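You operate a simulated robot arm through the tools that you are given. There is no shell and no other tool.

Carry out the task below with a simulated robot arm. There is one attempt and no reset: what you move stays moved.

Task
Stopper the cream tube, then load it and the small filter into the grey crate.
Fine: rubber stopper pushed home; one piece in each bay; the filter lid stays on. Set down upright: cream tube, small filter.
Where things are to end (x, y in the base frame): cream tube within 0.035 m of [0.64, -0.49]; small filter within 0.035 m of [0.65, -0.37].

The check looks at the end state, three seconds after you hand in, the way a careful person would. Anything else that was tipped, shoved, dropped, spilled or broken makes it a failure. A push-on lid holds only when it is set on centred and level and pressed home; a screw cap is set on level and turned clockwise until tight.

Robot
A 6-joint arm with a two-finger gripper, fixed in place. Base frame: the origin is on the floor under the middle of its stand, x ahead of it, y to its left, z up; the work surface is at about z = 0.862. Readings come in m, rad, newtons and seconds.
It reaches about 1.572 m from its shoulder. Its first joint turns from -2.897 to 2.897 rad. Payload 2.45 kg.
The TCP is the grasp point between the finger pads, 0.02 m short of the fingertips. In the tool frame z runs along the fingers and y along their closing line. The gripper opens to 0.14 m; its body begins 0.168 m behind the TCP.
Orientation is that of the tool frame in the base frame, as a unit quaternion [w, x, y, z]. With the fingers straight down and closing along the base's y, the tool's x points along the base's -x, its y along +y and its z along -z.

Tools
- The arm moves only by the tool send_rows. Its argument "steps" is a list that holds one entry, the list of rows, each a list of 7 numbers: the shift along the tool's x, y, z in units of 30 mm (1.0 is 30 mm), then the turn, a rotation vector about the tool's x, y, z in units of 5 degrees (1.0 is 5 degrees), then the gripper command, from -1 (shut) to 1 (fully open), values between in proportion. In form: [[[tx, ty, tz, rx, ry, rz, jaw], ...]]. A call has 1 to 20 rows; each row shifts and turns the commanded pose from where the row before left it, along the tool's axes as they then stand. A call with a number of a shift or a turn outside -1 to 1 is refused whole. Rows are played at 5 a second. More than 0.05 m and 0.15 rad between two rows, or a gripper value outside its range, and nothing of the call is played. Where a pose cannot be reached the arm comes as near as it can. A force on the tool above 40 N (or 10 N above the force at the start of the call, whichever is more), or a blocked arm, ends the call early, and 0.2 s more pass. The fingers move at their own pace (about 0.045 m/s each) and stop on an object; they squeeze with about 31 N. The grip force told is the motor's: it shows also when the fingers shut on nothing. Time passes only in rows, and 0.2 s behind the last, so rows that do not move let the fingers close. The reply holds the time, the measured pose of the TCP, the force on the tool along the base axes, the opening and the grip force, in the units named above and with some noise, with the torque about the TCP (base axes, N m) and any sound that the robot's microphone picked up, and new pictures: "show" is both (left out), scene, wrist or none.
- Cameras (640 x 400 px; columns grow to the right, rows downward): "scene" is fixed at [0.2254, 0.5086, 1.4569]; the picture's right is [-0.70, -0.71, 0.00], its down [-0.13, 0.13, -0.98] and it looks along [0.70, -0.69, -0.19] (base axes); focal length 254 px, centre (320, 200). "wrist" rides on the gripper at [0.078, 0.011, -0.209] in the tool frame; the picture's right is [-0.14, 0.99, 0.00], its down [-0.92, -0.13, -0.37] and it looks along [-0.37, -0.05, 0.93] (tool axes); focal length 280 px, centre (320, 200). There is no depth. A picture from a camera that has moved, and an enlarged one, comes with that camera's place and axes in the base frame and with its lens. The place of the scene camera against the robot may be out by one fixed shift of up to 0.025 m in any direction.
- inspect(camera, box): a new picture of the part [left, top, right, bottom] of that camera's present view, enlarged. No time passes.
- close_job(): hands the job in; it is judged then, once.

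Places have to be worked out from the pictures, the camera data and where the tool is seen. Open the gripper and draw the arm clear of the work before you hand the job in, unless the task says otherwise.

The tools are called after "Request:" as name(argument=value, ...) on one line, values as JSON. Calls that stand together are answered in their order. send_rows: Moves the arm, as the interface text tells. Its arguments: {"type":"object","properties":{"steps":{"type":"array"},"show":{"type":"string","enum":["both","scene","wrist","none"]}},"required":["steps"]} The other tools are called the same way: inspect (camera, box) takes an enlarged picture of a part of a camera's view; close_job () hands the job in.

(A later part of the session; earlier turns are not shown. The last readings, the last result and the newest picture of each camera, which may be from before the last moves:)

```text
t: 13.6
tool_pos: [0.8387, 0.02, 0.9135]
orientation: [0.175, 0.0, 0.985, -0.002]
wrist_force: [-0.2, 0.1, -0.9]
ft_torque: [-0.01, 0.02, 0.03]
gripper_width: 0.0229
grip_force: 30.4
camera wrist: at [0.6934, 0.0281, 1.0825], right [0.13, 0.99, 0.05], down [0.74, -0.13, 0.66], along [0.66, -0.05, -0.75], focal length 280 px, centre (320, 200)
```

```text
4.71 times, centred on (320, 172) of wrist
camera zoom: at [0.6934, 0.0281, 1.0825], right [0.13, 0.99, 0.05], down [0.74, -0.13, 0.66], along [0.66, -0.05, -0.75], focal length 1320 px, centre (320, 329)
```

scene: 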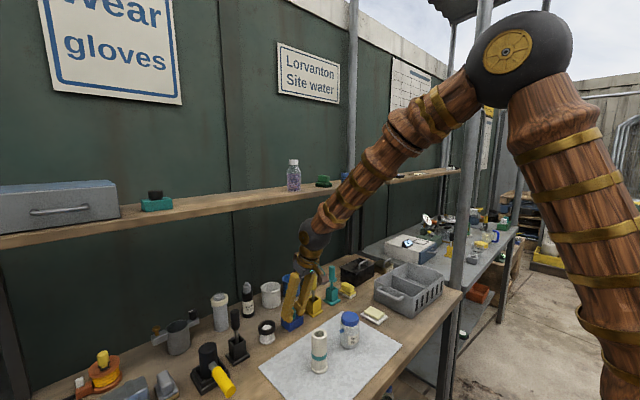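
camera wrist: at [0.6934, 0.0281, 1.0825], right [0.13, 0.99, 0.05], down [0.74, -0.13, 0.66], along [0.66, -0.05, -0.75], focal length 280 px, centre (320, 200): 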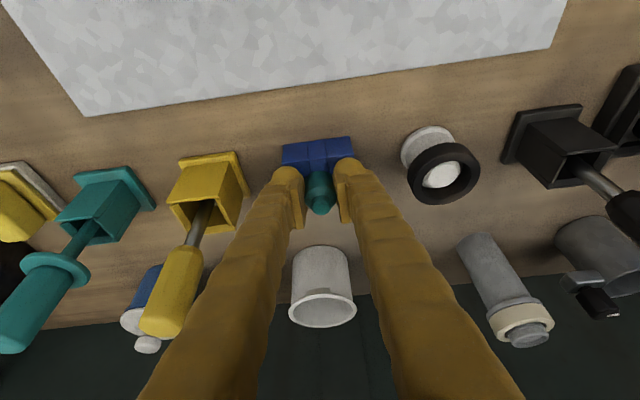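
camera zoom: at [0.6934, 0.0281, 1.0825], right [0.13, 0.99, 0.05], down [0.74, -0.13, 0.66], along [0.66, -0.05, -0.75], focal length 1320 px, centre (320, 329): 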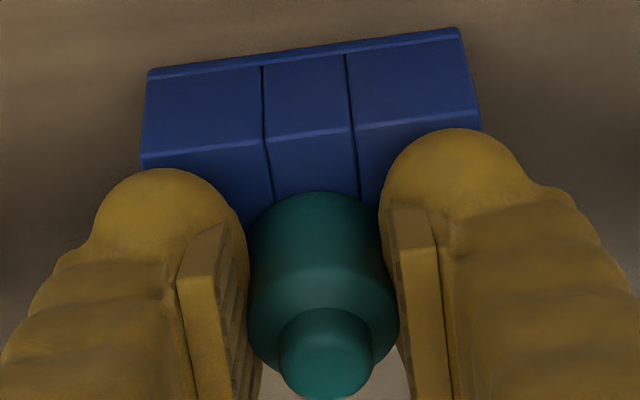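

The thumbscrew is seated exactly where it was, with no load on it. I'll open to 45 mm and rise vertically, then confirm it stayed put.

Request:
send_rows(steps=[[[0, 0, 0, 0, 0, 0, -0.357], [0, 0, 0, 0, 0, 0, -0.357], [0, 0, 0, 0, 0, 0, -0.357], [-0.115, 0, -0.313, 0, 0, 0, -0.357], [-0.115, 0, -0.313, 0, 0, 0, -0.357], [-0.115, 0, -0.313, 0, 0, 0, -0.357], [-0.115, 0, -0.313, 0, 0, 0, -0.357], [-0.115, 0, -0.313, 0, 0, 0, -0.357], [-0.115, 0, -0.313, 0, 0, 0, -0.357], [-0.115, 0, -0.313, 0, 0, 0, -0.357], [-0.115, 0, -0.313, 0, 0, 0, -0.357], [-0.115, 0, -0.313, 0, 0, 0, -0.357]]])

Request:
inspect(camera="scene", box=[260, 280, 340, 340])

```text
t: 16.2
tool_pos: [0.8398, 0.0195, 1.0046]
orientation: [0.174, 0.0, 0.985, -0.001]
wrist_force: [0.7, -0.3, -0.1]
ft_torque: [-0.02, -0.02, 0.0]
gripper_width: 0.0452
grip_force: 0.1
camera wrist: at [0.6936, 0.0285, 1.173], right [0.13, 0.99, 0.05], down [0.74, -0.13, 0.66], along [0.66, -0.05, -0.75], focal length 280 px, centre (320, 200)
```

scene: 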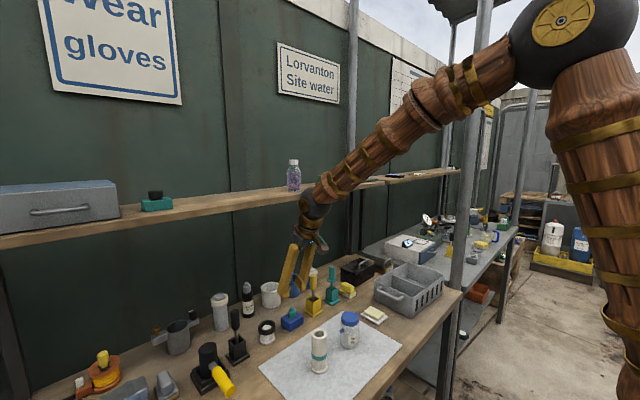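
wrist: 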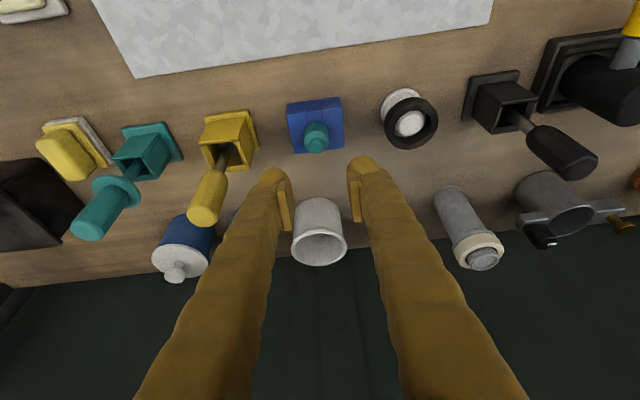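

```text
6.67 times, centred on (300, 310) of scene
camera zoom: at [0.2254, 0.5086, 1.4569], right [-0.7, -0.71, 0.0], down [-0.13, 0.13, -0.98], along [0.7, -0.69, -0.19], focal length 1697 px, centre (453, -533)
```

zoom: 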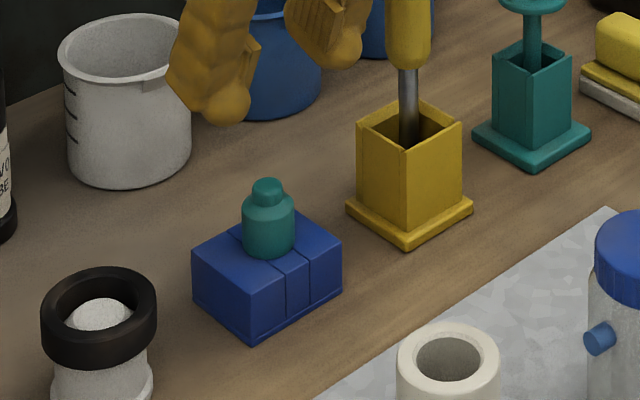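

The thumbscrew is back as it was. Now I'll back away from the shelf edge, rise, and move left to look down on the black stopper on the shelf.

Request:
send_rows(steps=[[[0.185, 0.125, -0.954, 0, 0, 0, -0.2], [0.185, 0.125, -0.954, 0, 0, 0, -0.2], [0.185, 0.125, -0.954, 0, 0, 0, -0.2], [0.185, 0.125, -0.954, 0, 0, 0, -0.2], [0.185, 0.125, -0.954, 0, 0, 0, -0.2], [0.185, 0.125, -0.954, 0, 0, 0, -0.2], [0.185, 0.125, -0.954, 0, 0, 0, -0.2], [0.185, 0.125, -0.954, 0, 0, 0, -0.2], [-0.559, 0.967, -0.95, 0, 0, 0, -0.2], [-0.559, 0.967, -0.95, 0, 0, 0, -0.2], [-0.559, 0.967, -0.95, 0, 0, 0, -0.2], [-0.559, 0.967, -0.95, 0, 0, 0, -0.2], [-0.559, 0.967, -0.95, 0, 0, 0, -0.2], [-0.559, 0.967, -0.95, 0, 0, 0, -0.2], [-0.559, 0.967, -0.95, 0, 0, 0, -0.2], [-0.559, 0.967, -0.95, 0, 0, 0, -0.2], [-0.559, 0.967, -0.95, 0, 0, 0, -0.2], [-0.559, 0.967, -0.95, 0, 0, 0, -0.2]]])

```text
t: 20.0
tool_pos: [0.778, 0.3413, 1.5292]
orientation: [0.175, -0.001, 0.984, 0.0]
wrist_force: [-0.2, 0.1, 1.1]
ft_torque: [0.04, -0.01, 0.03]
gripper_width: 0.0561
grip_force: 0.0
camera wrist: at [0.6322, 0.3502, 1.6983], right [0.13, 0.99, 0.05], down [0.74, -0.13, 0.66], along [0.66, -0.05, -0.75], focal length 280 px, centre (320, 200)
```

scene: 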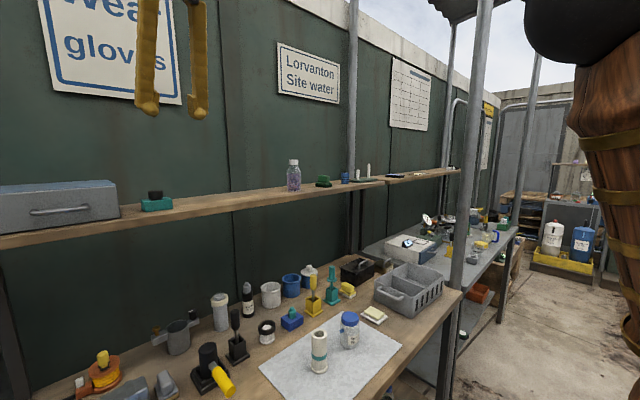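
wrist: 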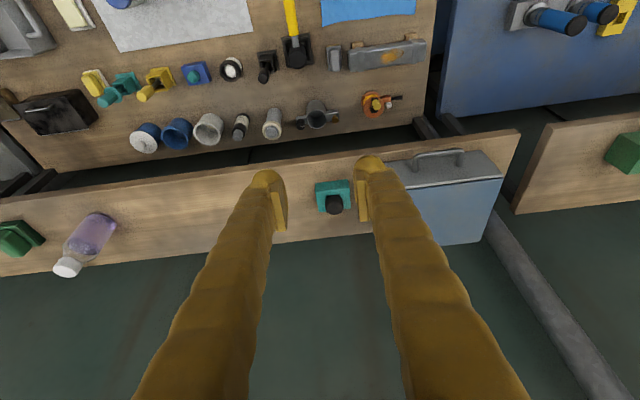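

The black stopper in its teal holder sits on the shelf, with the grey toolbox just to its left (+y side). I'll zoom in to measure.

Request:
inspect(camera="wrist", box=[270, 140, 400, 240])

Request:
inspect(camera="wrist", box=[305, 170, 365, 220])

Request:
inspect(camera="wrist", box=[0, 110, 640, 290])

```text
4.00 times, centred on (335, 190) of wrist
camera zoom: at [0.6322, 0.3502, 1.6983], right [0.13, 0.99, 0.05], down [0.74, -0.13, 0.66], along [0.66, -0.05, -0.75], focal length 1122 px, centre (260, 240)
```

zoom: 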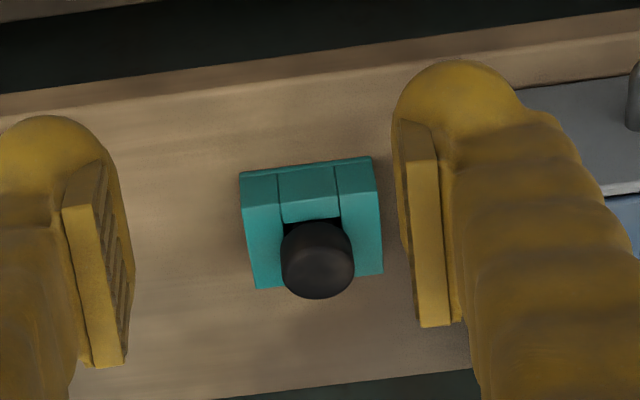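

```text
8.00 times, centred on (335, 195) of wrist
camera zoom: at [0.6322, 0.3502, 1.6983], right [0.13, 0.99, 0.05], down [0.74, -0.13, 0.66], along [0.66, -0.05, -0.75], focal length 2243 px, centre (200, 240)
```

zoom: 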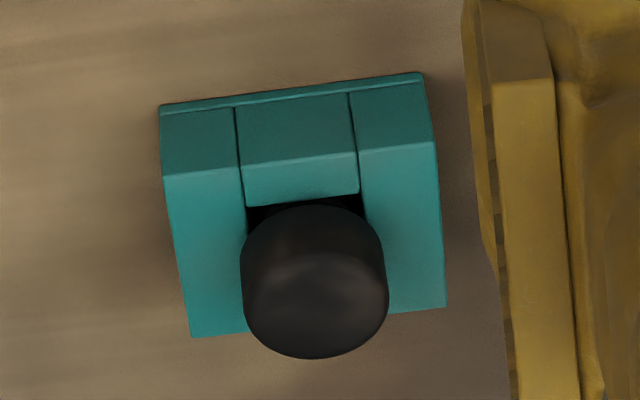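

```text
1.00 times, centred on (320, 200) of wrist (not enlarged: the box is as wide or as high as the picture)
camera zoom: at [0.6322, 0.3502, 1.6983], right [0.13, 0.99, 0.05], down [0.74, -0.13, 0.66], along [0.66, -0.05, -0.75], focal length 280 px, centre (320, 200)
```

zoom: 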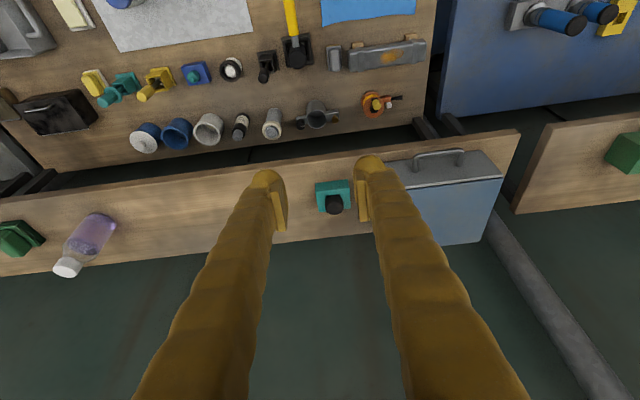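

Triangulating, the black stopper's head is about 32 mm across, centred near (0.98, 0.347) with its top near z 1.336, on a shelf at about 1.287. There's room to grasp it with the tool vertical, since the wall is at x of about 1.12. I'll straighten the tool and move in for a closer view.

Request:
send_rows(steps=[[[0, 0, 0, 0, 1, 0, -0.2], [0, 0, 0, 0, 1, 0, -0.2], [0, 0, 0, 0, 1, 0, -0.2], [0, 0, 0, 0, 1, 0, -0.2], [-0.845, 0.033, 0.333, 0, 0, 0, -0.2], [-0.845, 0.033, 0.333, 0, 0, 0, -0.2], [-0.845, 0.033, 0.333, 0, 0, 0, -0.2], [-0.845, 0.033, 0.333, 0, 0, 0, -0.2], [-0.845, 0.033, 0.333, 0, 0, 0, -0.2], [-0.845, 0.033, 0.333, 0, 0, 0, -0.2], [0, 0, 0, 0, 0, 0, -0.2]]])

Request:
inspect(camera="wrist", box=[260, 150, 420, 260])

```text
t: 22.4
tool_pos: [0.9038, 0.3343, 1.4224]
orientation: [0.004, -0.001, 1.0, 0.001]
wrist_force: [0.2, -0.2, -0.7]
ft_torque: [-0.03, 0.03, 0.05]
gripper_width: 0.0559
grip_force: 0.0
out of reach, approached as far as the arm can: row 4, 5, 6, 7, 8, 9, 10
camera wrist: at [0.8213, 0.3434, 1.6303], right [0.14, 0.99, 0.0], down [0.92, -0.13, 0.38], along [0.37, -0.05, -0.93], focal length 280 px, centre (320, 200)
```

scene: 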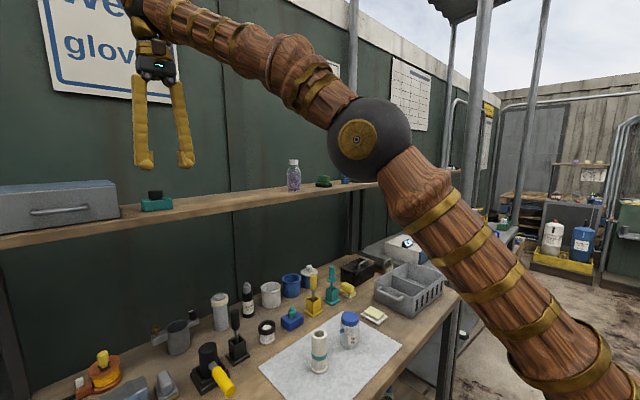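
wrist: 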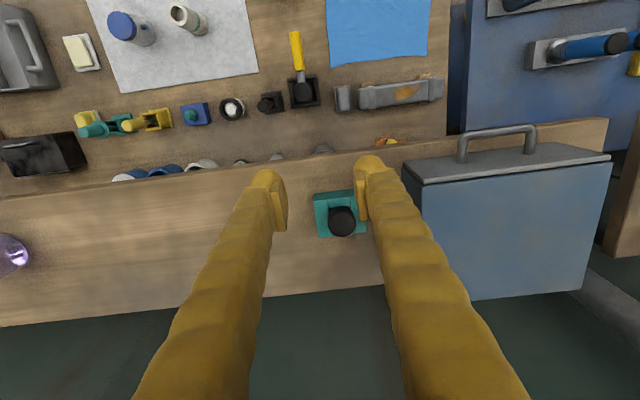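

```text
3.64 times, centred on (340, 205) of wrist
camera zoom: at [0.8213, 0.3434, 1.6303], right [0.14, 0.99, 0.0], down [0.92, -0.13, 0.38], along [0.37, -0.05, -0.93], focal length 1020 px, centre (247, 182)
```

zoom: 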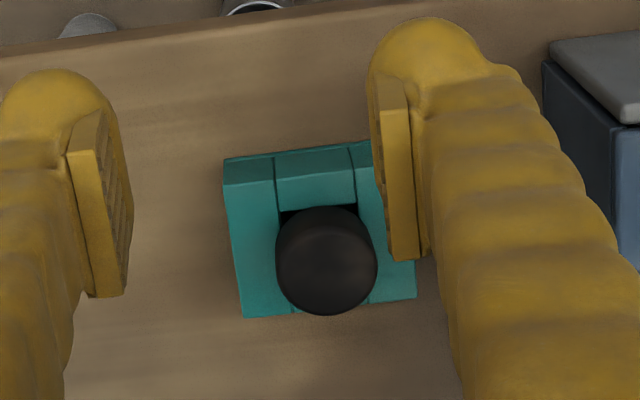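

Vertical is beyond the arm's reach here, but the new view triangulates well. The shelf is at z 1.302, and the holder top is at 1.3275, spanning x 0.946–0.994 and y 0.319–0.378. The stopper axis is near (0.968, 0.348) with the head top near 1.353. I'll go back to the 20° tilt, which is reachable, and narrow the jaws.

Request:
send_rows(steps=[[[0, 0, 0, 0, -1, 0, -0.3], [0, 0, 0, 0, -1, 0, -0.3], [0, 0, 0, 0, -1, 0, -0.3], [0, 0, 0, 0, -1, 0, -0.3], [0, 0, 0, 0, 0, 0, -0.3]]])

Request:
inspect(camera="wrist", box=[260, 100, 420, 210])

```text
t: 23.6
tool_pos: [0.9015, 0.3335, 1.4229]
orientation: [0.176, -0.002, 0.984, 0.0]
wrist_force: [0.5, -0.6, -0.2]
ft_torque: [-0.02, 0.01, 0.01]
gripper_width: 0.0489
grip_force: 0.1
camera wrist: at [0.7554, 0.3432, 1.5917], right [0.13, 0.99, 0.05], down [0.74, -0.13, 0.66], along [0.66, -0.05, -0.75], focal length 280 px, centre (320, 200)
```

scene: 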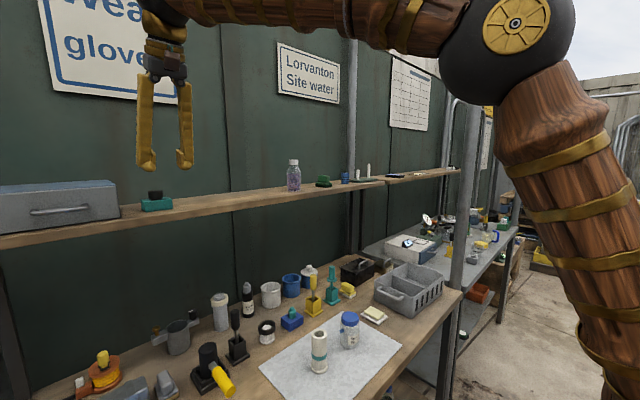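
wrist: 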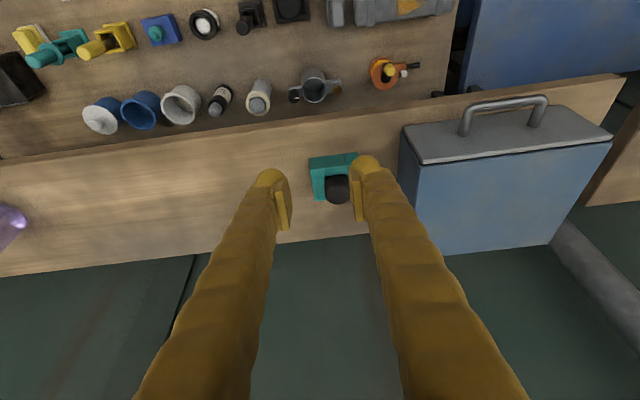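

```text
3.64 times, centred on (340, 155) of wrist
camera zoom: at [0.7554, 0.3432, 1.5917], right [0.13, 0.99, 0.05], down [0.74, -0.13, 0.66], along [0.66, -0.05, -0.75], focal length 1020 px, centre (247, 364)
```

zoom: 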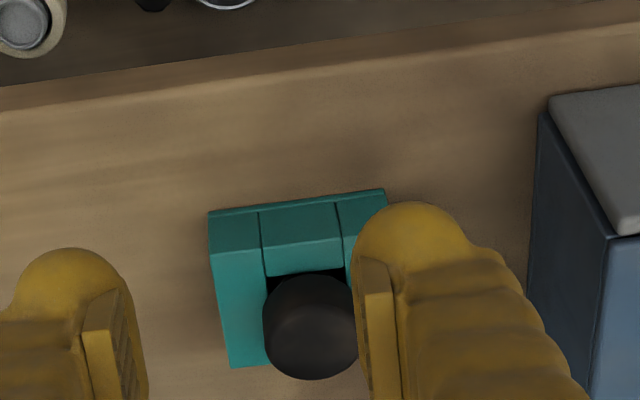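

The commanded pose restarts from the actual pose on each call. The stopper axis comes out consistently at about (0.966, 0.3475). The toolbox face is at y of about 0.428, leaving roughly 25 mm for the outer finger. I'll hover just above the head.

Request:
send_rows(steps=[[[-0.525, 0.156, 0.584, 0, 0, 0, -0.3], [-0.525, 0.156, 0.584, 0, 0, 0, -0.3], [-0.525, 0.156, 0.584, 0, 0, 0, -0.3], [0, 0, 0, 0, 0, 0, -0.3]]])

Request:
inspect(camera="wrist", box=[250, 130, 410, 240])

Request:
inspect(camera="scene", box=[115, 150, 205, 220])

```text
t: 24.6
tool_pos: [0.9633, 0.3487, 1.3898]
orientation: [0.175, 0.0, 0.985, -0.001]
wrist_force: [0.5, -0.3, -0.6]
ft_torque: [-0.01, -0.02, 0.01]
gripper_width: 0.0491
grip_force: 0.1
camera wrist: at [0.818, 0.3579, 1.5581], right [0.13, 0.99, 0.05], down [0.74, -0.13, 0.66], along [0.66, -0.05, -0.75], focal length 280 px, centre (320, 200)
```

scene: 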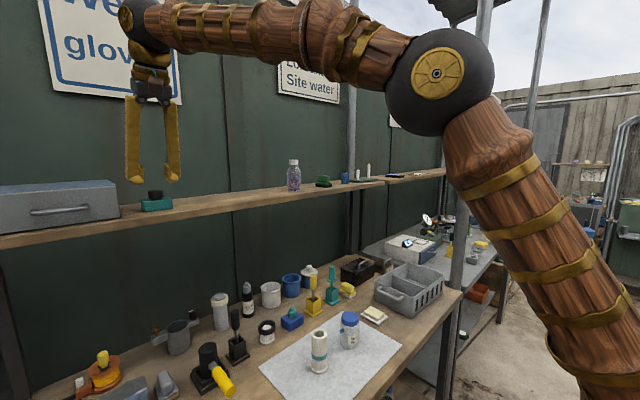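
wrist: 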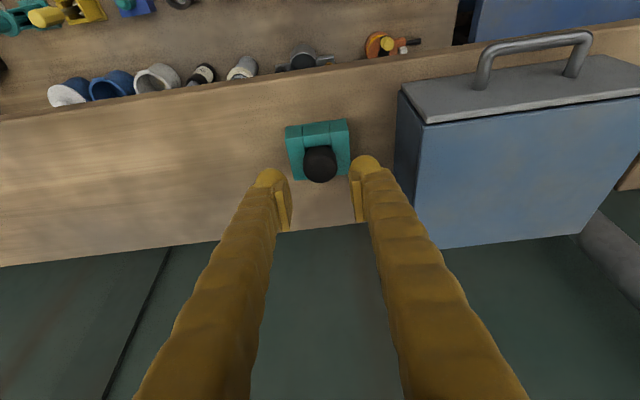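

```text
3.64 times, centred on (330, 185) of wrist
camera zoom: at [0.818, 0.3579, 1.5581], right [0.13, 0.99, 0.05], down [0.74, -0.13, 0.66], along [0.66, -0.05, -0.75], focal length 1020 px, centre (284, 254)
```

zoom: 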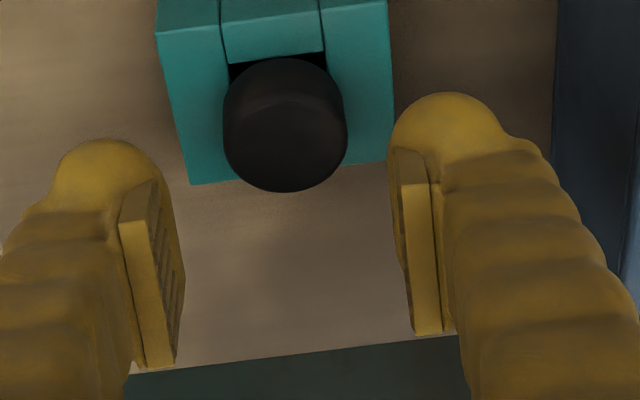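

```text
5.71 times, centred on (160, 185) of scene
camera zoom: at [0.2254, 0.5086, 1.4569], right [-0.7, -0.71, 0.0], down [-0.13, 0.13, -0.98], along [0.7, -0.69, -0.19], focal length 1454 px, centre (1234, 286)
```

zoom: 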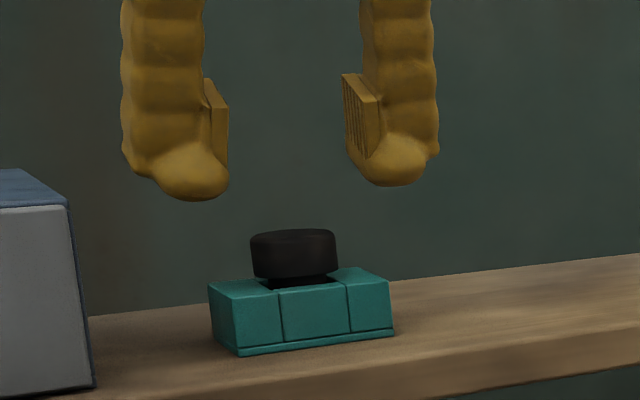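

The head is centred between the fingers and clearances look good, with the toolbox well outside the left finger. I'll descend to z 1.355 and check before closing.

Request:
send_rows(steps=[[[0.125, 0, 0.366, 0, 0, 0, -0.3], [0.125, 0, 0.366, 0, 0, 0, -0.3], [0.125, 0, 0.366, 0, 0, 0, -0.3], [0, 0, 0, 0, 0, 0, -0.3]]])

Request:
inspect(camera="scene", box=[115, 150, 205, 220])

Request:
inspect(camera="wrist", box=[250, 130, 410, 240])

```text
t: 25.6
tool_pos: [0.9647, 0.3477, 1.3545]
orientation: [0.174, -0.001, 0.985, -0.001]
wrist_force: [-0.1, 0.1, -0.7]
ft_torque: [0.03, -0.02, -0.03]
gripper_width: 0.0488
grip_force: 0.1
camera wrist: at [0.8188, 0.3573, 1.5231], right [0.13, 0.99, 0.05], down [0.74, -0.13, 0.66], along [0.66, -0.05, -0.75], focal length 280 px, centre (320, 200)
```

scene: 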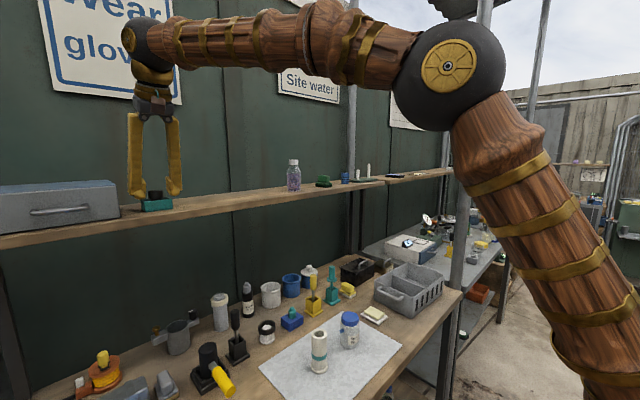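
wrist: 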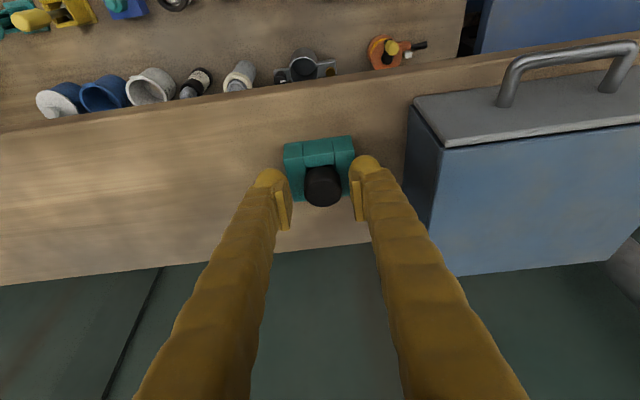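

```text
5.71 times, centred on (160, 185) of scene
camera zoom: at [0.2254, 0.5086, 1.4569], right [-0.7, -0.71, 0.0], down [-0.13, 0.13, -0.98], along [0.7, -0.69, -0.19], focal length 1454 px, centre (1234, 286)
```

zoom: 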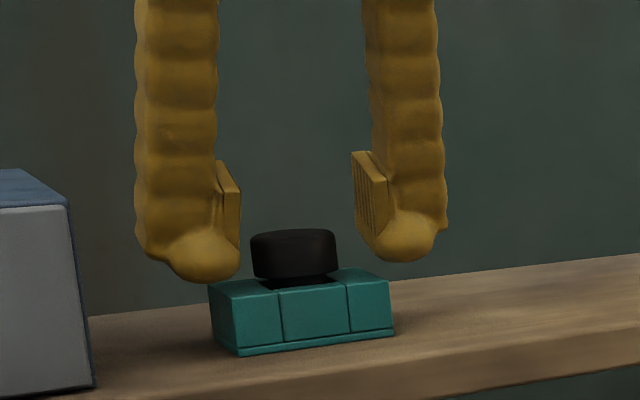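

```text
3.64 times, centred on (330, 185) of wrist
camera zoom: at [0.8188, 0.3573, 1.5231], right [0.13, 0.99, 0.05], down [0.74, -0.13, 0.66], along [0.66, -0.05, -0.75], focal length 1020 px, centre (284, 254)
```

zoom: 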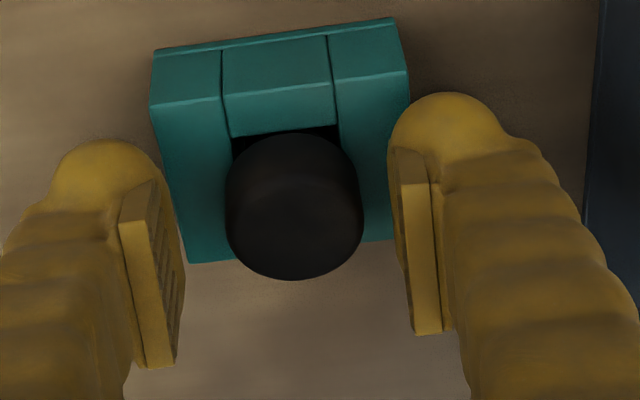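

The head is well centred. I'll go 3 mm lower so the pads bite more of the head, still clear of the holder, and then close.

Request:
send_rows(steps=[[[0.034, 0, 0.094, 0, 0, 0, -0.3], [0, 0, 0, 0, 0, 0, -0.6], [0, 0, 0, 0, 0, 0, -1], [0, 0, 0, 0, 0, 0, -1], [0, 0, 0, 0, 0, 0, -1], [0, 0, 0, 0, 0, 0, -1]]])

Request:
inspect(camera="scene", box=[115, 150, 205, 220])

Request:
inspect(camera="wrist", box=[250, 130, 410, 240])

```text
t: 27.0
tool_pos: [0.9649, 0.3468, 1.3516]
orientation: [0.174, -0.001, 0.985, 0.0]
wrist_force: [-0.5, 5.0, 2.0]
ft_torque: [0.1, -0.01, 0.04]
gripper_width: 0.029
grip_force: 30.9
camera wrist: at [0.8188, 0.3574, 1.5203], right [0.13, 0.99, 0.05], down [0.74, -0.13, 0.66], along [0.66, -0.05, -0.75], focal length 280 px, centre (320, 200)
```

scene: 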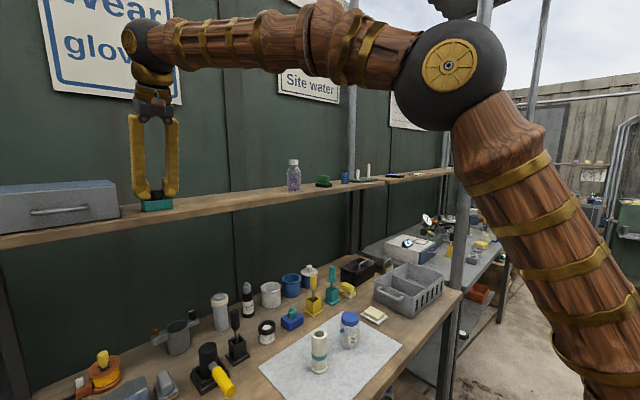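
wrist: 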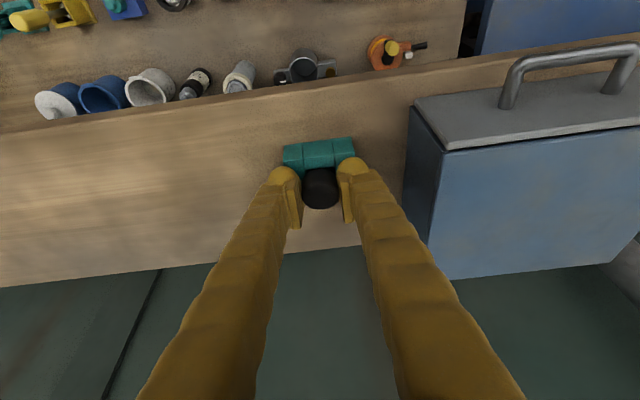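

```text
5.71 times, centred on (160, 185) of scene
camera zoom: at [0.2254, 0.5086, 1.4569], right [-0.7, -0.71, 0.0], down [-0.13, 0.13, -0.98], along [0.7, -0.69, -0.19], focal length 1454 px, centre (1234, 286)
```

zoom: 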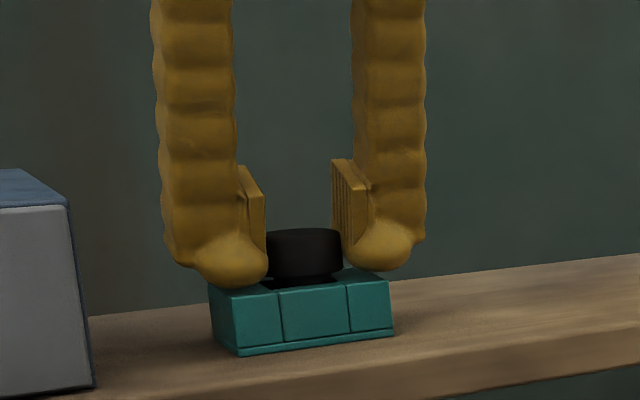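

```text
3.64 times, centred on (330, 185) of wrist
camera zoom: at [0.8188, 0.3574, 1.5203], right [0.13, 0.99, 0.05], down [0.74, -0.13, 0.66], along [0.66, -0.05, -0.75], focal length 1020 px, centre (284, 254)
```

zoom: 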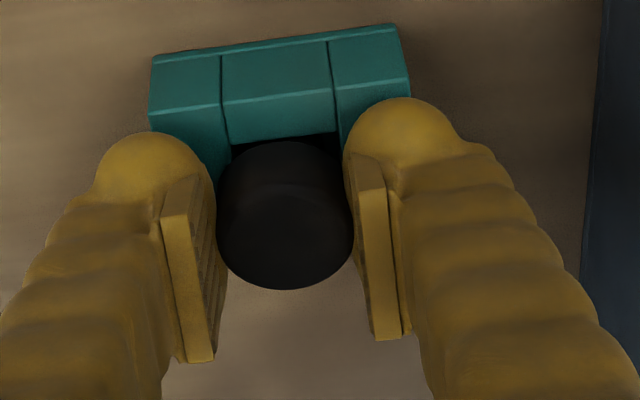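

The stopper is held at 29 mm, but there's a 5 N side load in +y, so the plug is pushing on the holder. I'll ease the tool slightly toward +y to relieve it before lifting.

Request:
send_rows(steps=[[[0, 0.025, 0, 0, 0, 0, -1], [0, 0, 0, 0, 0, 0, -1]]], show="none")

```text
t: 27.6
tool_pos: [0.9654, 0.3486, 1.3526]
orientation: [0.175, 0.0, 0.985, -0.001]
wrist_force: [-0.9, -0.3, -0.3]
ft_torque: [0.0, 0.03, -0.01]
gripper_width: 0.0293
grip_force: 31.0
```

The side load is gone. Now I'll lift straight up 60 mm and check that the holder stays on the shelf.

Request:
send_rows(steps=[[[-0.0575, 0, -0.1565, 0, 0, 0, -1], [-0.0575, 0, -0.1565, 0, 0, 0, -1], [-0.0575, 0, -0.1565, 0, 0, 0, -1], [-0.0575, 0, -0.1565, 0, 0, 0, -1], [-0.115, 0, -0.313, 0, 0, 0, -1], [-0.115, 0, -0.313, 0, 0, 0, -1], [-0.115, 0, -0.313, 0, 0, 0, -1], [-0.115, 0, -0.313, 0, 0, 0, -1]]])

Request:
inspect(camera="scene", box=[115, 150, 205, 220])

Request:
inspect(camera="wrist", box=[250, 130, 410, 240])

```text
t: 29.4
tool_pos: [0.9651, 0.3492, 1.413]
orientation: [0.175, 0.0, 0.985, -0.001]
wrist_force: [0.1, 0.3, -0.1]
ft_torque: [0.02, 0.03, 0.02]
gripper_width: 0.0293
grip_force: 30.6
camera wrist: at [0.819, 0.3587, 1.5813], right [0.13, 0.99, 0.05], down [0.74, -0.13, 0.66], along [0.66, -0.05, -0.75], focal length 280 px, centre (320, 200)
```

scene: 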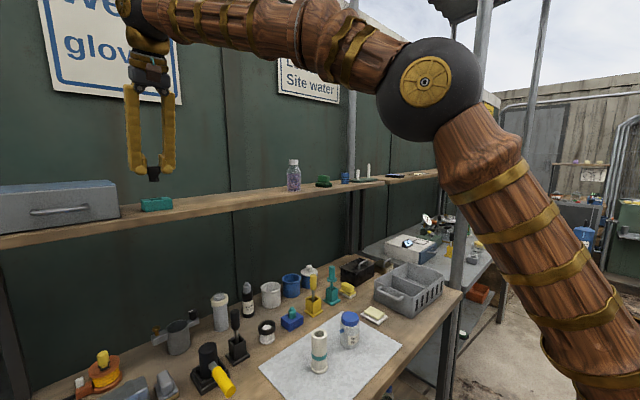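
wrist: 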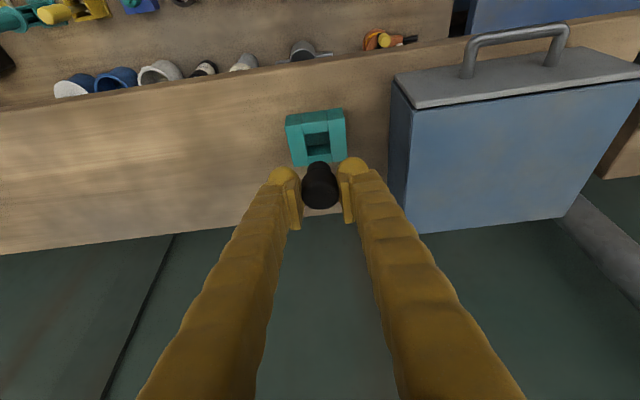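

```text
5.71 times, centred on (160, 185) of scene
camera zoom: at [0.2254, 0.5086, 1.4569], right [-0.7, -0.71, 0.0], down [-0.13, 0.13, -0.98], along [0.7, -0.69, -0.19], focal length 1454 px, centre (1234, 286)
```

zoom: 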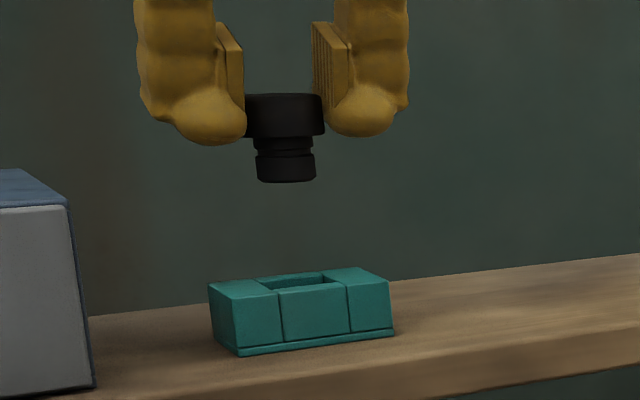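

```text
3.64 times, centred on (330, 185) of wrist
camera zoom: at [0.819, 0.3587, 1.5813], right [0.13, 0.99, 0.05], down [0.74, -0.13, 0.66], along [0.66, -0.05, -0.75], focal length 1020 px, centre (284, 254)
```

zoom: 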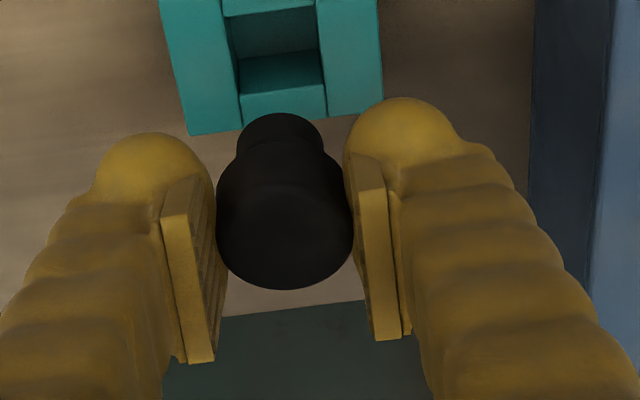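

Lifted cleanly: it's a black rubber stopper with a ridged plug of about 23 mm, which matches the tube bore, and the holder stayed in place. I'll carry it back away from the shelf, then down to a hover above the cream tube.

Request:
send_rows(steps=[[[0.848, -0.278, -0.43, 0, 0, 0, -1], [0.848, -0.278, -0.43, 0, 0, 0, -1], [0.848, -0.278, -0.43, 0, 0, 0, -1], [0.848, -0.278, -0.43, 0, 0, 0, -1], [0.848, -0.278, -0.43, 0, 0, 0, -1], [0.848, -0.278, -0.43, 0, 0, 0, -1], [0.839, -0.738, 0.874, 0, 0, 0, -1], [0.839, -0.738, 0.874, 0, 0, 0, -1], [0.839, -0.738, 0.874, 0, 0, 0, -1], [0.839, -0.738, 0.874, 0, 0, 0, -1], [0.839, -0.738, 0.874, 0, 0, 0, -1], [0.839, -0.738, 0.874, 0, 0, 0, -1], [0.839, -0.738, 0.874, 0, 0, 0, -1], [0.839, -0.738, 0.874, 0, 0, 0, -1], [0.839, -0.738, 0.874, 0, 0, 0, -1], [0.839, -0.738, 0.874, 0, 0, 0, -1]]])

Request:
inspect(camera="scene", box=[280, 260, 360, 380])

Request:
inspect(camera="wrist", box=[250, 90, 390, 220])

```text
t: 32.8
tool_pos: [0.6495, 0.077, 1.0996]
orientation: [0.175, 0.0, 0.985, -0.001]
wrist_force: [0.6, 0.2, 0.1]
ft_torque: [0.01, -0.01, -0.03]
gripper_width: 0.0289
grip_force: 30.9
camera wrist: at [0.5033, 0.0867, 1.2688], right [0.13, 0.99, 0.05], down [0.74, -0.13, 0.66], along [0.66, -0.05, -0.75], focal length 280 px, centre (320, 200)
```

scene: 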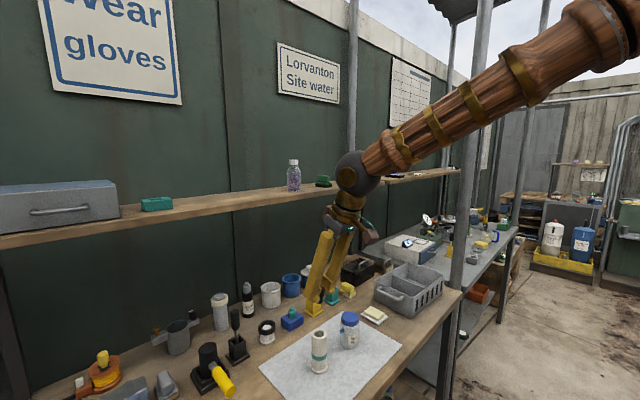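
wrist: 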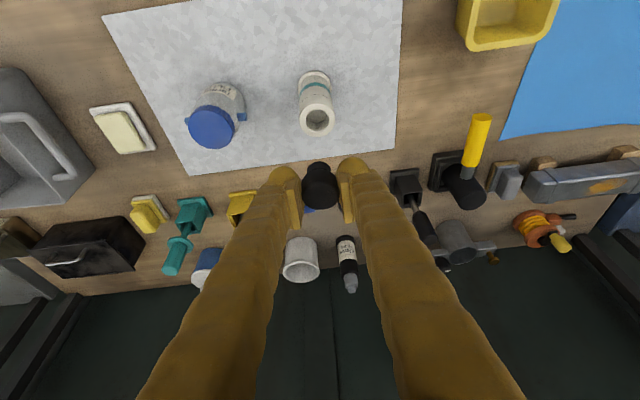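

```text
3.33 times, centred on (320, 320) of scene
camera zoom: at [0.2254, 0.5086, 1.4569], right [-0.7, -0.71, 0.0], down [-0.13, 0.13, -0.98], along [0.7, -0.69, -0.19], focal length 848 px, centre (320, -200)
```

zoom: 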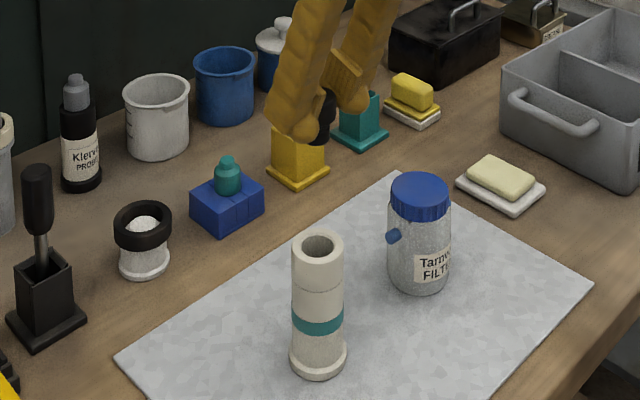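

```text
3.08 times, centred on (320, 155) of wrist
camera zoom: at [0.5033, 0.0867, 1.2688], right [0.13, 0.99, 0.05], down [0.74, -0.13, 0.66], along [0.66, -0.05, -0.75], focal length 863 px, centre (320, 338)
```

zoom: 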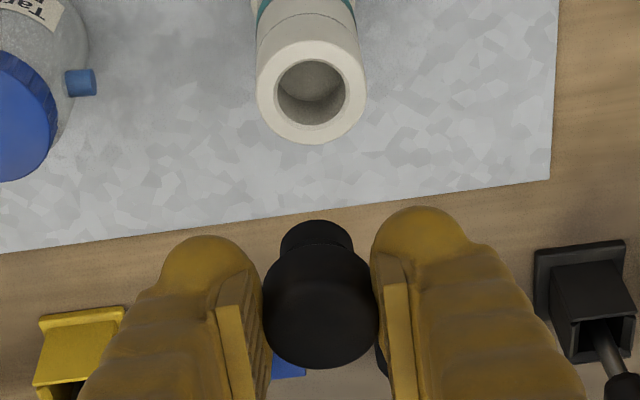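

The views agree on the tube axis at (0.6495, 0.0785) with its rim at z of about 0.972, and the stopper hangs level on the tool axis with its plug end 30–35 mm below the TCP. I'll lower to just above the rim and check alignment.

Request:
send_rows(steps=[[[0.252, 0.007, 0.685, 0, 0, 0, -1], [0.252, 0.007, 0.685, 0, 0, 0, -1], [0.252, 0.007, 0.685, 0, 0, 0, -1], [0.252, 0.007, 0.685, 0, 0, 0, -1], [0, 0, 0, 0, 0, 0, -1]]])

Request:
inspect(camera="scene", box=[290, 305, 350, 380])

Request:
inspect(camera="wrist", box=[260, 110, 380, 220])

```text
t: 34.0
tool_pos: [0.6495, 0.0775, 1.0114]
orientation: [0.175, 0.0, 0.985, -0.001]
wrist_force: [-0.6, -0.9, -0.8]
ft_torque: [0.0, 0.0, 0.02]
gripper_width: 0.029
grip_force: 31.1
camera wrist: at [0.5026, 0.0877, 1.1805], right [0.13, 0.99, 0.05], down [0.74, -0.13, 0.66], along [0.66, -0.05, -0.75], focal length 280 px, centre (320, 200)
```

scene: 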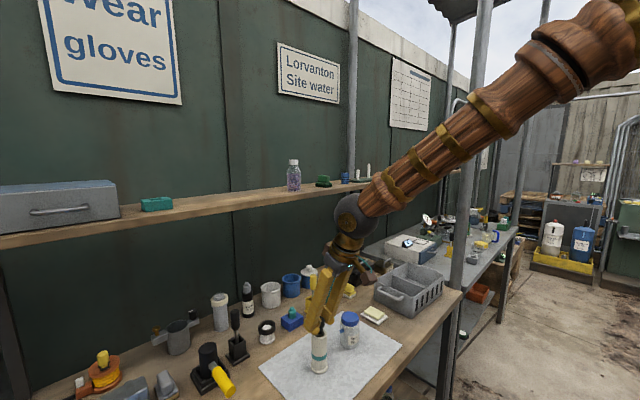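
wrist: 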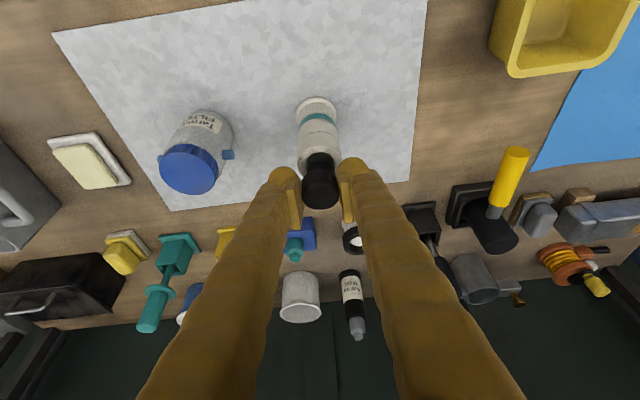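

```text
5.33 times, centred on (320, 342) of scene
camera zoom: at [0.2254, 0.5086, 1.4569], right [-0.7, -0.71, 0.0], down [-0.13, 0.13, -0.98], along [0.7, -0.69, -0.19], focal length 1358 px, centre (320, -560)
```

zoom: 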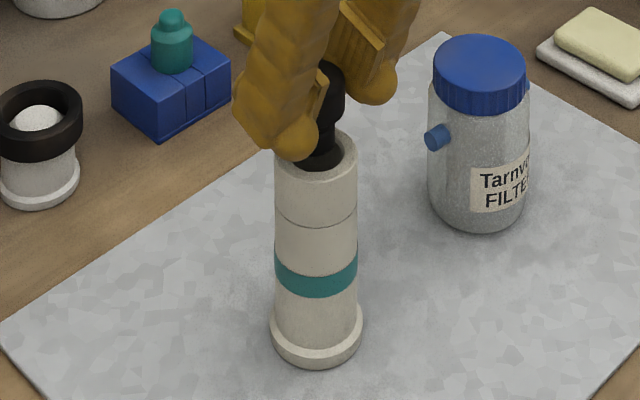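

```text
3.64 times, centred on (320, 165) of wrist
camera zoom: at [0.5026, 0.0877, 1.1805], right [0.13, 0.99, 0.05], down [0.74, -0.13, 0.66], along [0.66, -0.05, -0.75], focal length 1020 px, centre (320, 327)
```

zoom: 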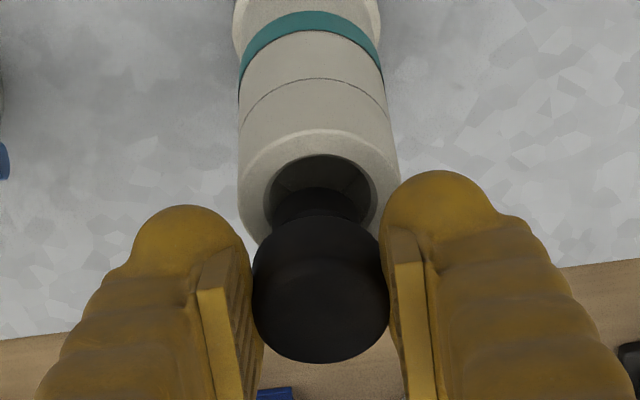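

The plug end is right at the rim. I'll zoom both cameras tightly to check its centring in the bore before pushing.

Request:
inspect(camera="scene", box=[306, 318, 334, 346])

Request:
inspect(camera="wrist", box=[295, 135, 345, 180])

```text
14.29 times, centred on (320, 332) of scene
camera zoom: at [0.2254, 0.5086, 1.4569], right [-0.7, -0.71, 0.0], down [-0.13, 0.13, -0.98], along [0.7, -0.69, -0.19], focal length 3636 px, centre (320, -1686)
```

zoom: 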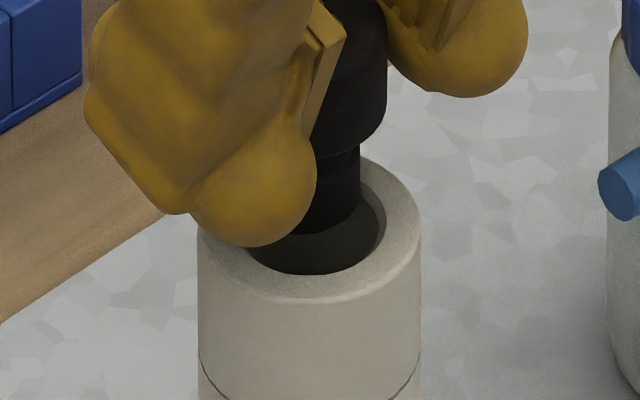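

```text
8.89 times, centred on (320, 158) of wrist
camera zoom: at [0.5026, 0.0877, 1.1805], right [0.13, 0.99, 0.05], down [0.74, -0.13, 0.66], along [0.66, -0.05, -0.75], focal length 2492 px, centre (320, 578)
```

zoom: 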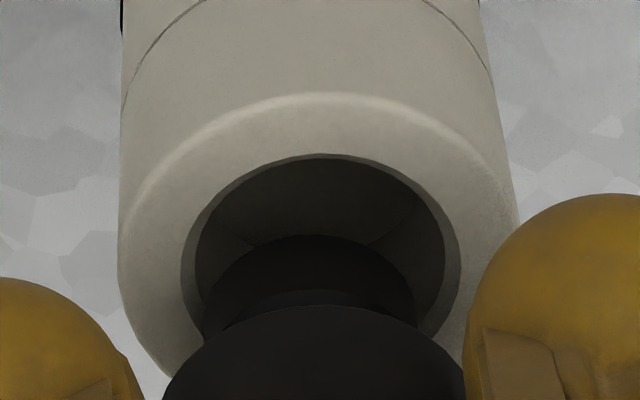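

The wrist view shows the plug sitting about 1.5 mm low in y relative to the bore, with x about right. I'll nudge +1.5 mm in y and lower about 6 mm, then re-check.

Request:
send_rows(steps=[[[0.015, 0.05, 0, 0, 0, 0, -1], [0.034, 0, 0.094, 0, 0, 0, -1], [0.034, 0, 0.094, 0, 0, 0, -1], [0, 0, 0, 0, 0, 0, -1]]])

Request:
inspect(camera="scene", box=[306, 318, 334, 346])

Request:
inspect(camera="wrist", box=[295, 135, 345, 180])

```text
t: 35.0
tool_pos: [0.6485, 0.0811, 1.0042]
orientation: [0.174, -0.001, 0.985, -0.001]
wrist_force: [-0.2, 0.4, 0.3]
ft_torque: [0.0, 0.02, 0.04]
gripper_width: 0.0291
grip_force: 31.3
camera wrist: at [0.5024, 0.0892, 1.1745], right [0.13, 0.99, 0.05], down [0.74, -0.13, 0.66], along [0.66, -0.05, -0.75], focal length 280 px, centre (320, 200)
```

scene: 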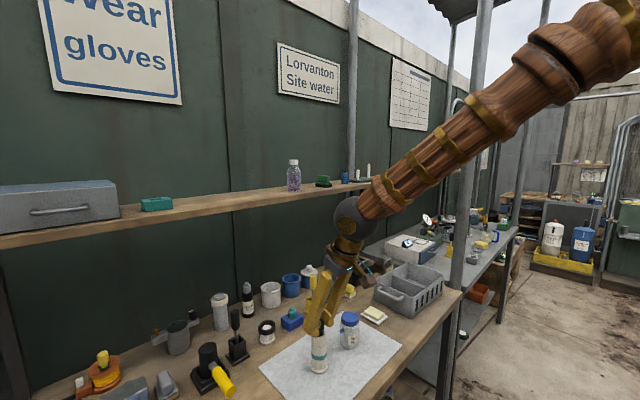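
wrist: 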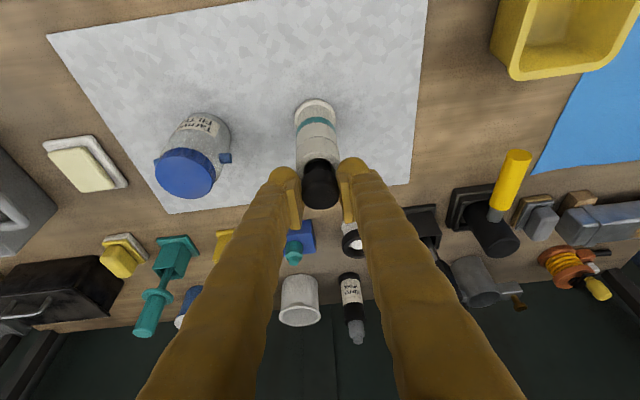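

```text
14.29 times, centred on (320, 332) of scene
camera zoom: at [0.2254, 0.5086, 1.4569], right [-0.7, -0.71, 0.0], down [-0.13, 0.13, -0.98], along [0.7, -0.69, -0.19], focal length 3636 px, centre (320, -1686)
```

zoom: 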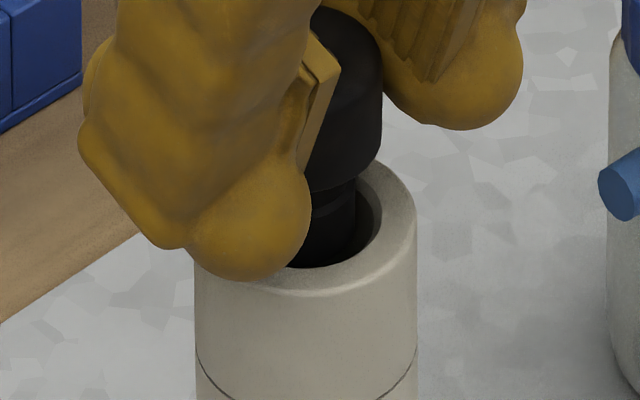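

```text
8.89 times, centred on (320, 158) of wrist
camera zoom: at [0.5024, 0.0892, 1.1745], right [0.13, 0.99, 0.05], down [0.74, -0.13, 0.66], along [0.66, -0.05, -0.75], focal length 2492 px, centre (320, 578)
```

zoom: 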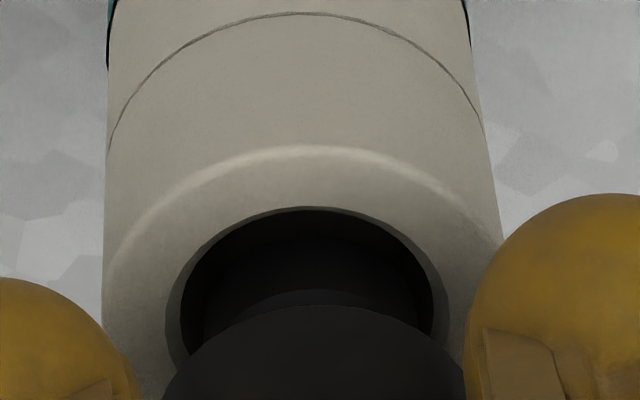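

The plug end is now entering the bore and the tube appears to have self-centred slightly, with no force showing. I'll lower another 8 mm in small steps with a tiny x correction, watching the force.

Request:
send_rows(steps=[[[0.05, 0, 0.094, 0, 0, 0, -1], [0.023, 0, 0.063, 0, 0, 0, -1], [0.023, 0, 0.063, 0, 0, 0, -1], [0, 0, 0, 0, 0, 0, -1]]])

Request:
inspect(camera="scene", box=[306, 318, 334, 346])

Request:
inspect(camera="wrist", box=[295, 135, 345, 180])

```text
t: 36.0
tool_pos: [0.6488, 0.0803, 0.9989]
orientation: [0.174, -0.001, 0.985, -0.001]
wrist_force: [0.9, -0.2, -0.2]
ft_torque: [-0.01, 0.02, -0.01]
gripper_width: 0.0291
grip_force: 30.8
camera wrist: at [0.5022, 0.089, 1.1676], right [0.13, 0.99, 0.05], down [0.74, -0.13, 0.66], along [0.66, -0.05, -0.75], focal length 280 px, centre (320, 200)
```

scene: 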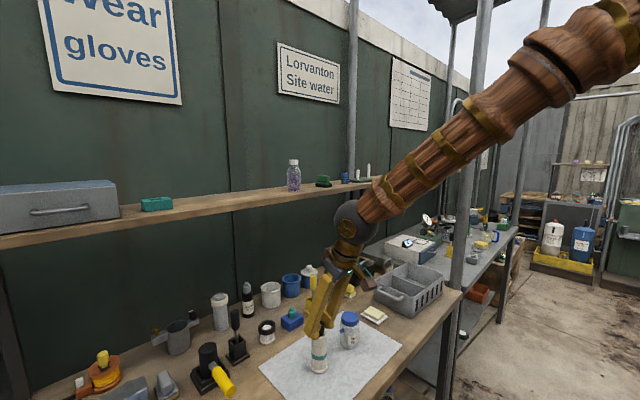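
wrist: 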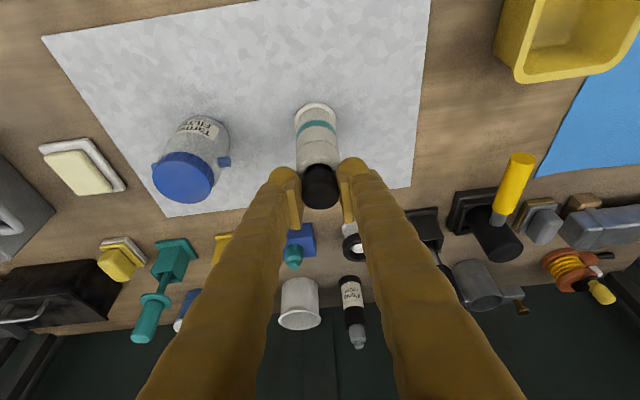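

```text
14.29 times, centred on (320, 332) of scene
camera zoom: at [0.2254, 0.5086, 1.4569], right [-0.7, -0.71, 0.0], down [-0.13, 0.13, -0.98], along [0.7, -0.69, -0.19], focal length 3636 px, centre (320, -1686)
```

zoom: 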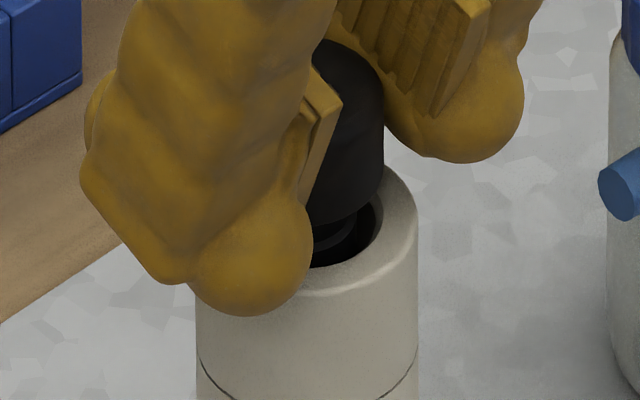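

```text
8.89 times, centred on (320, 158) of wrist
camera zoom: at [0.5022, 0.089, 1.1676], right [0.13, 0.99, 0.05], down [0.74, -0.13, 0.66], along [0.66, -0.05, -0.75], focal length 2492 px, centre (320, 578)
```

zoom: 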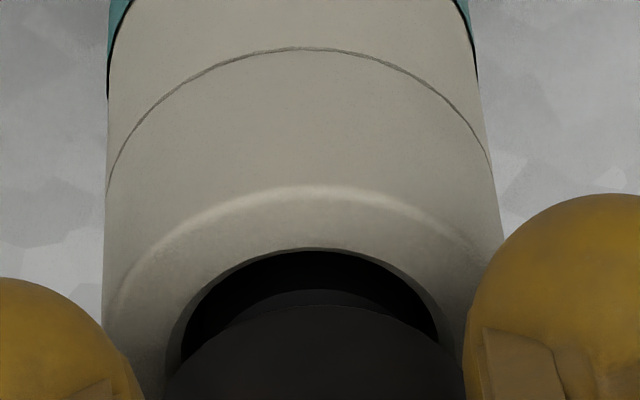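

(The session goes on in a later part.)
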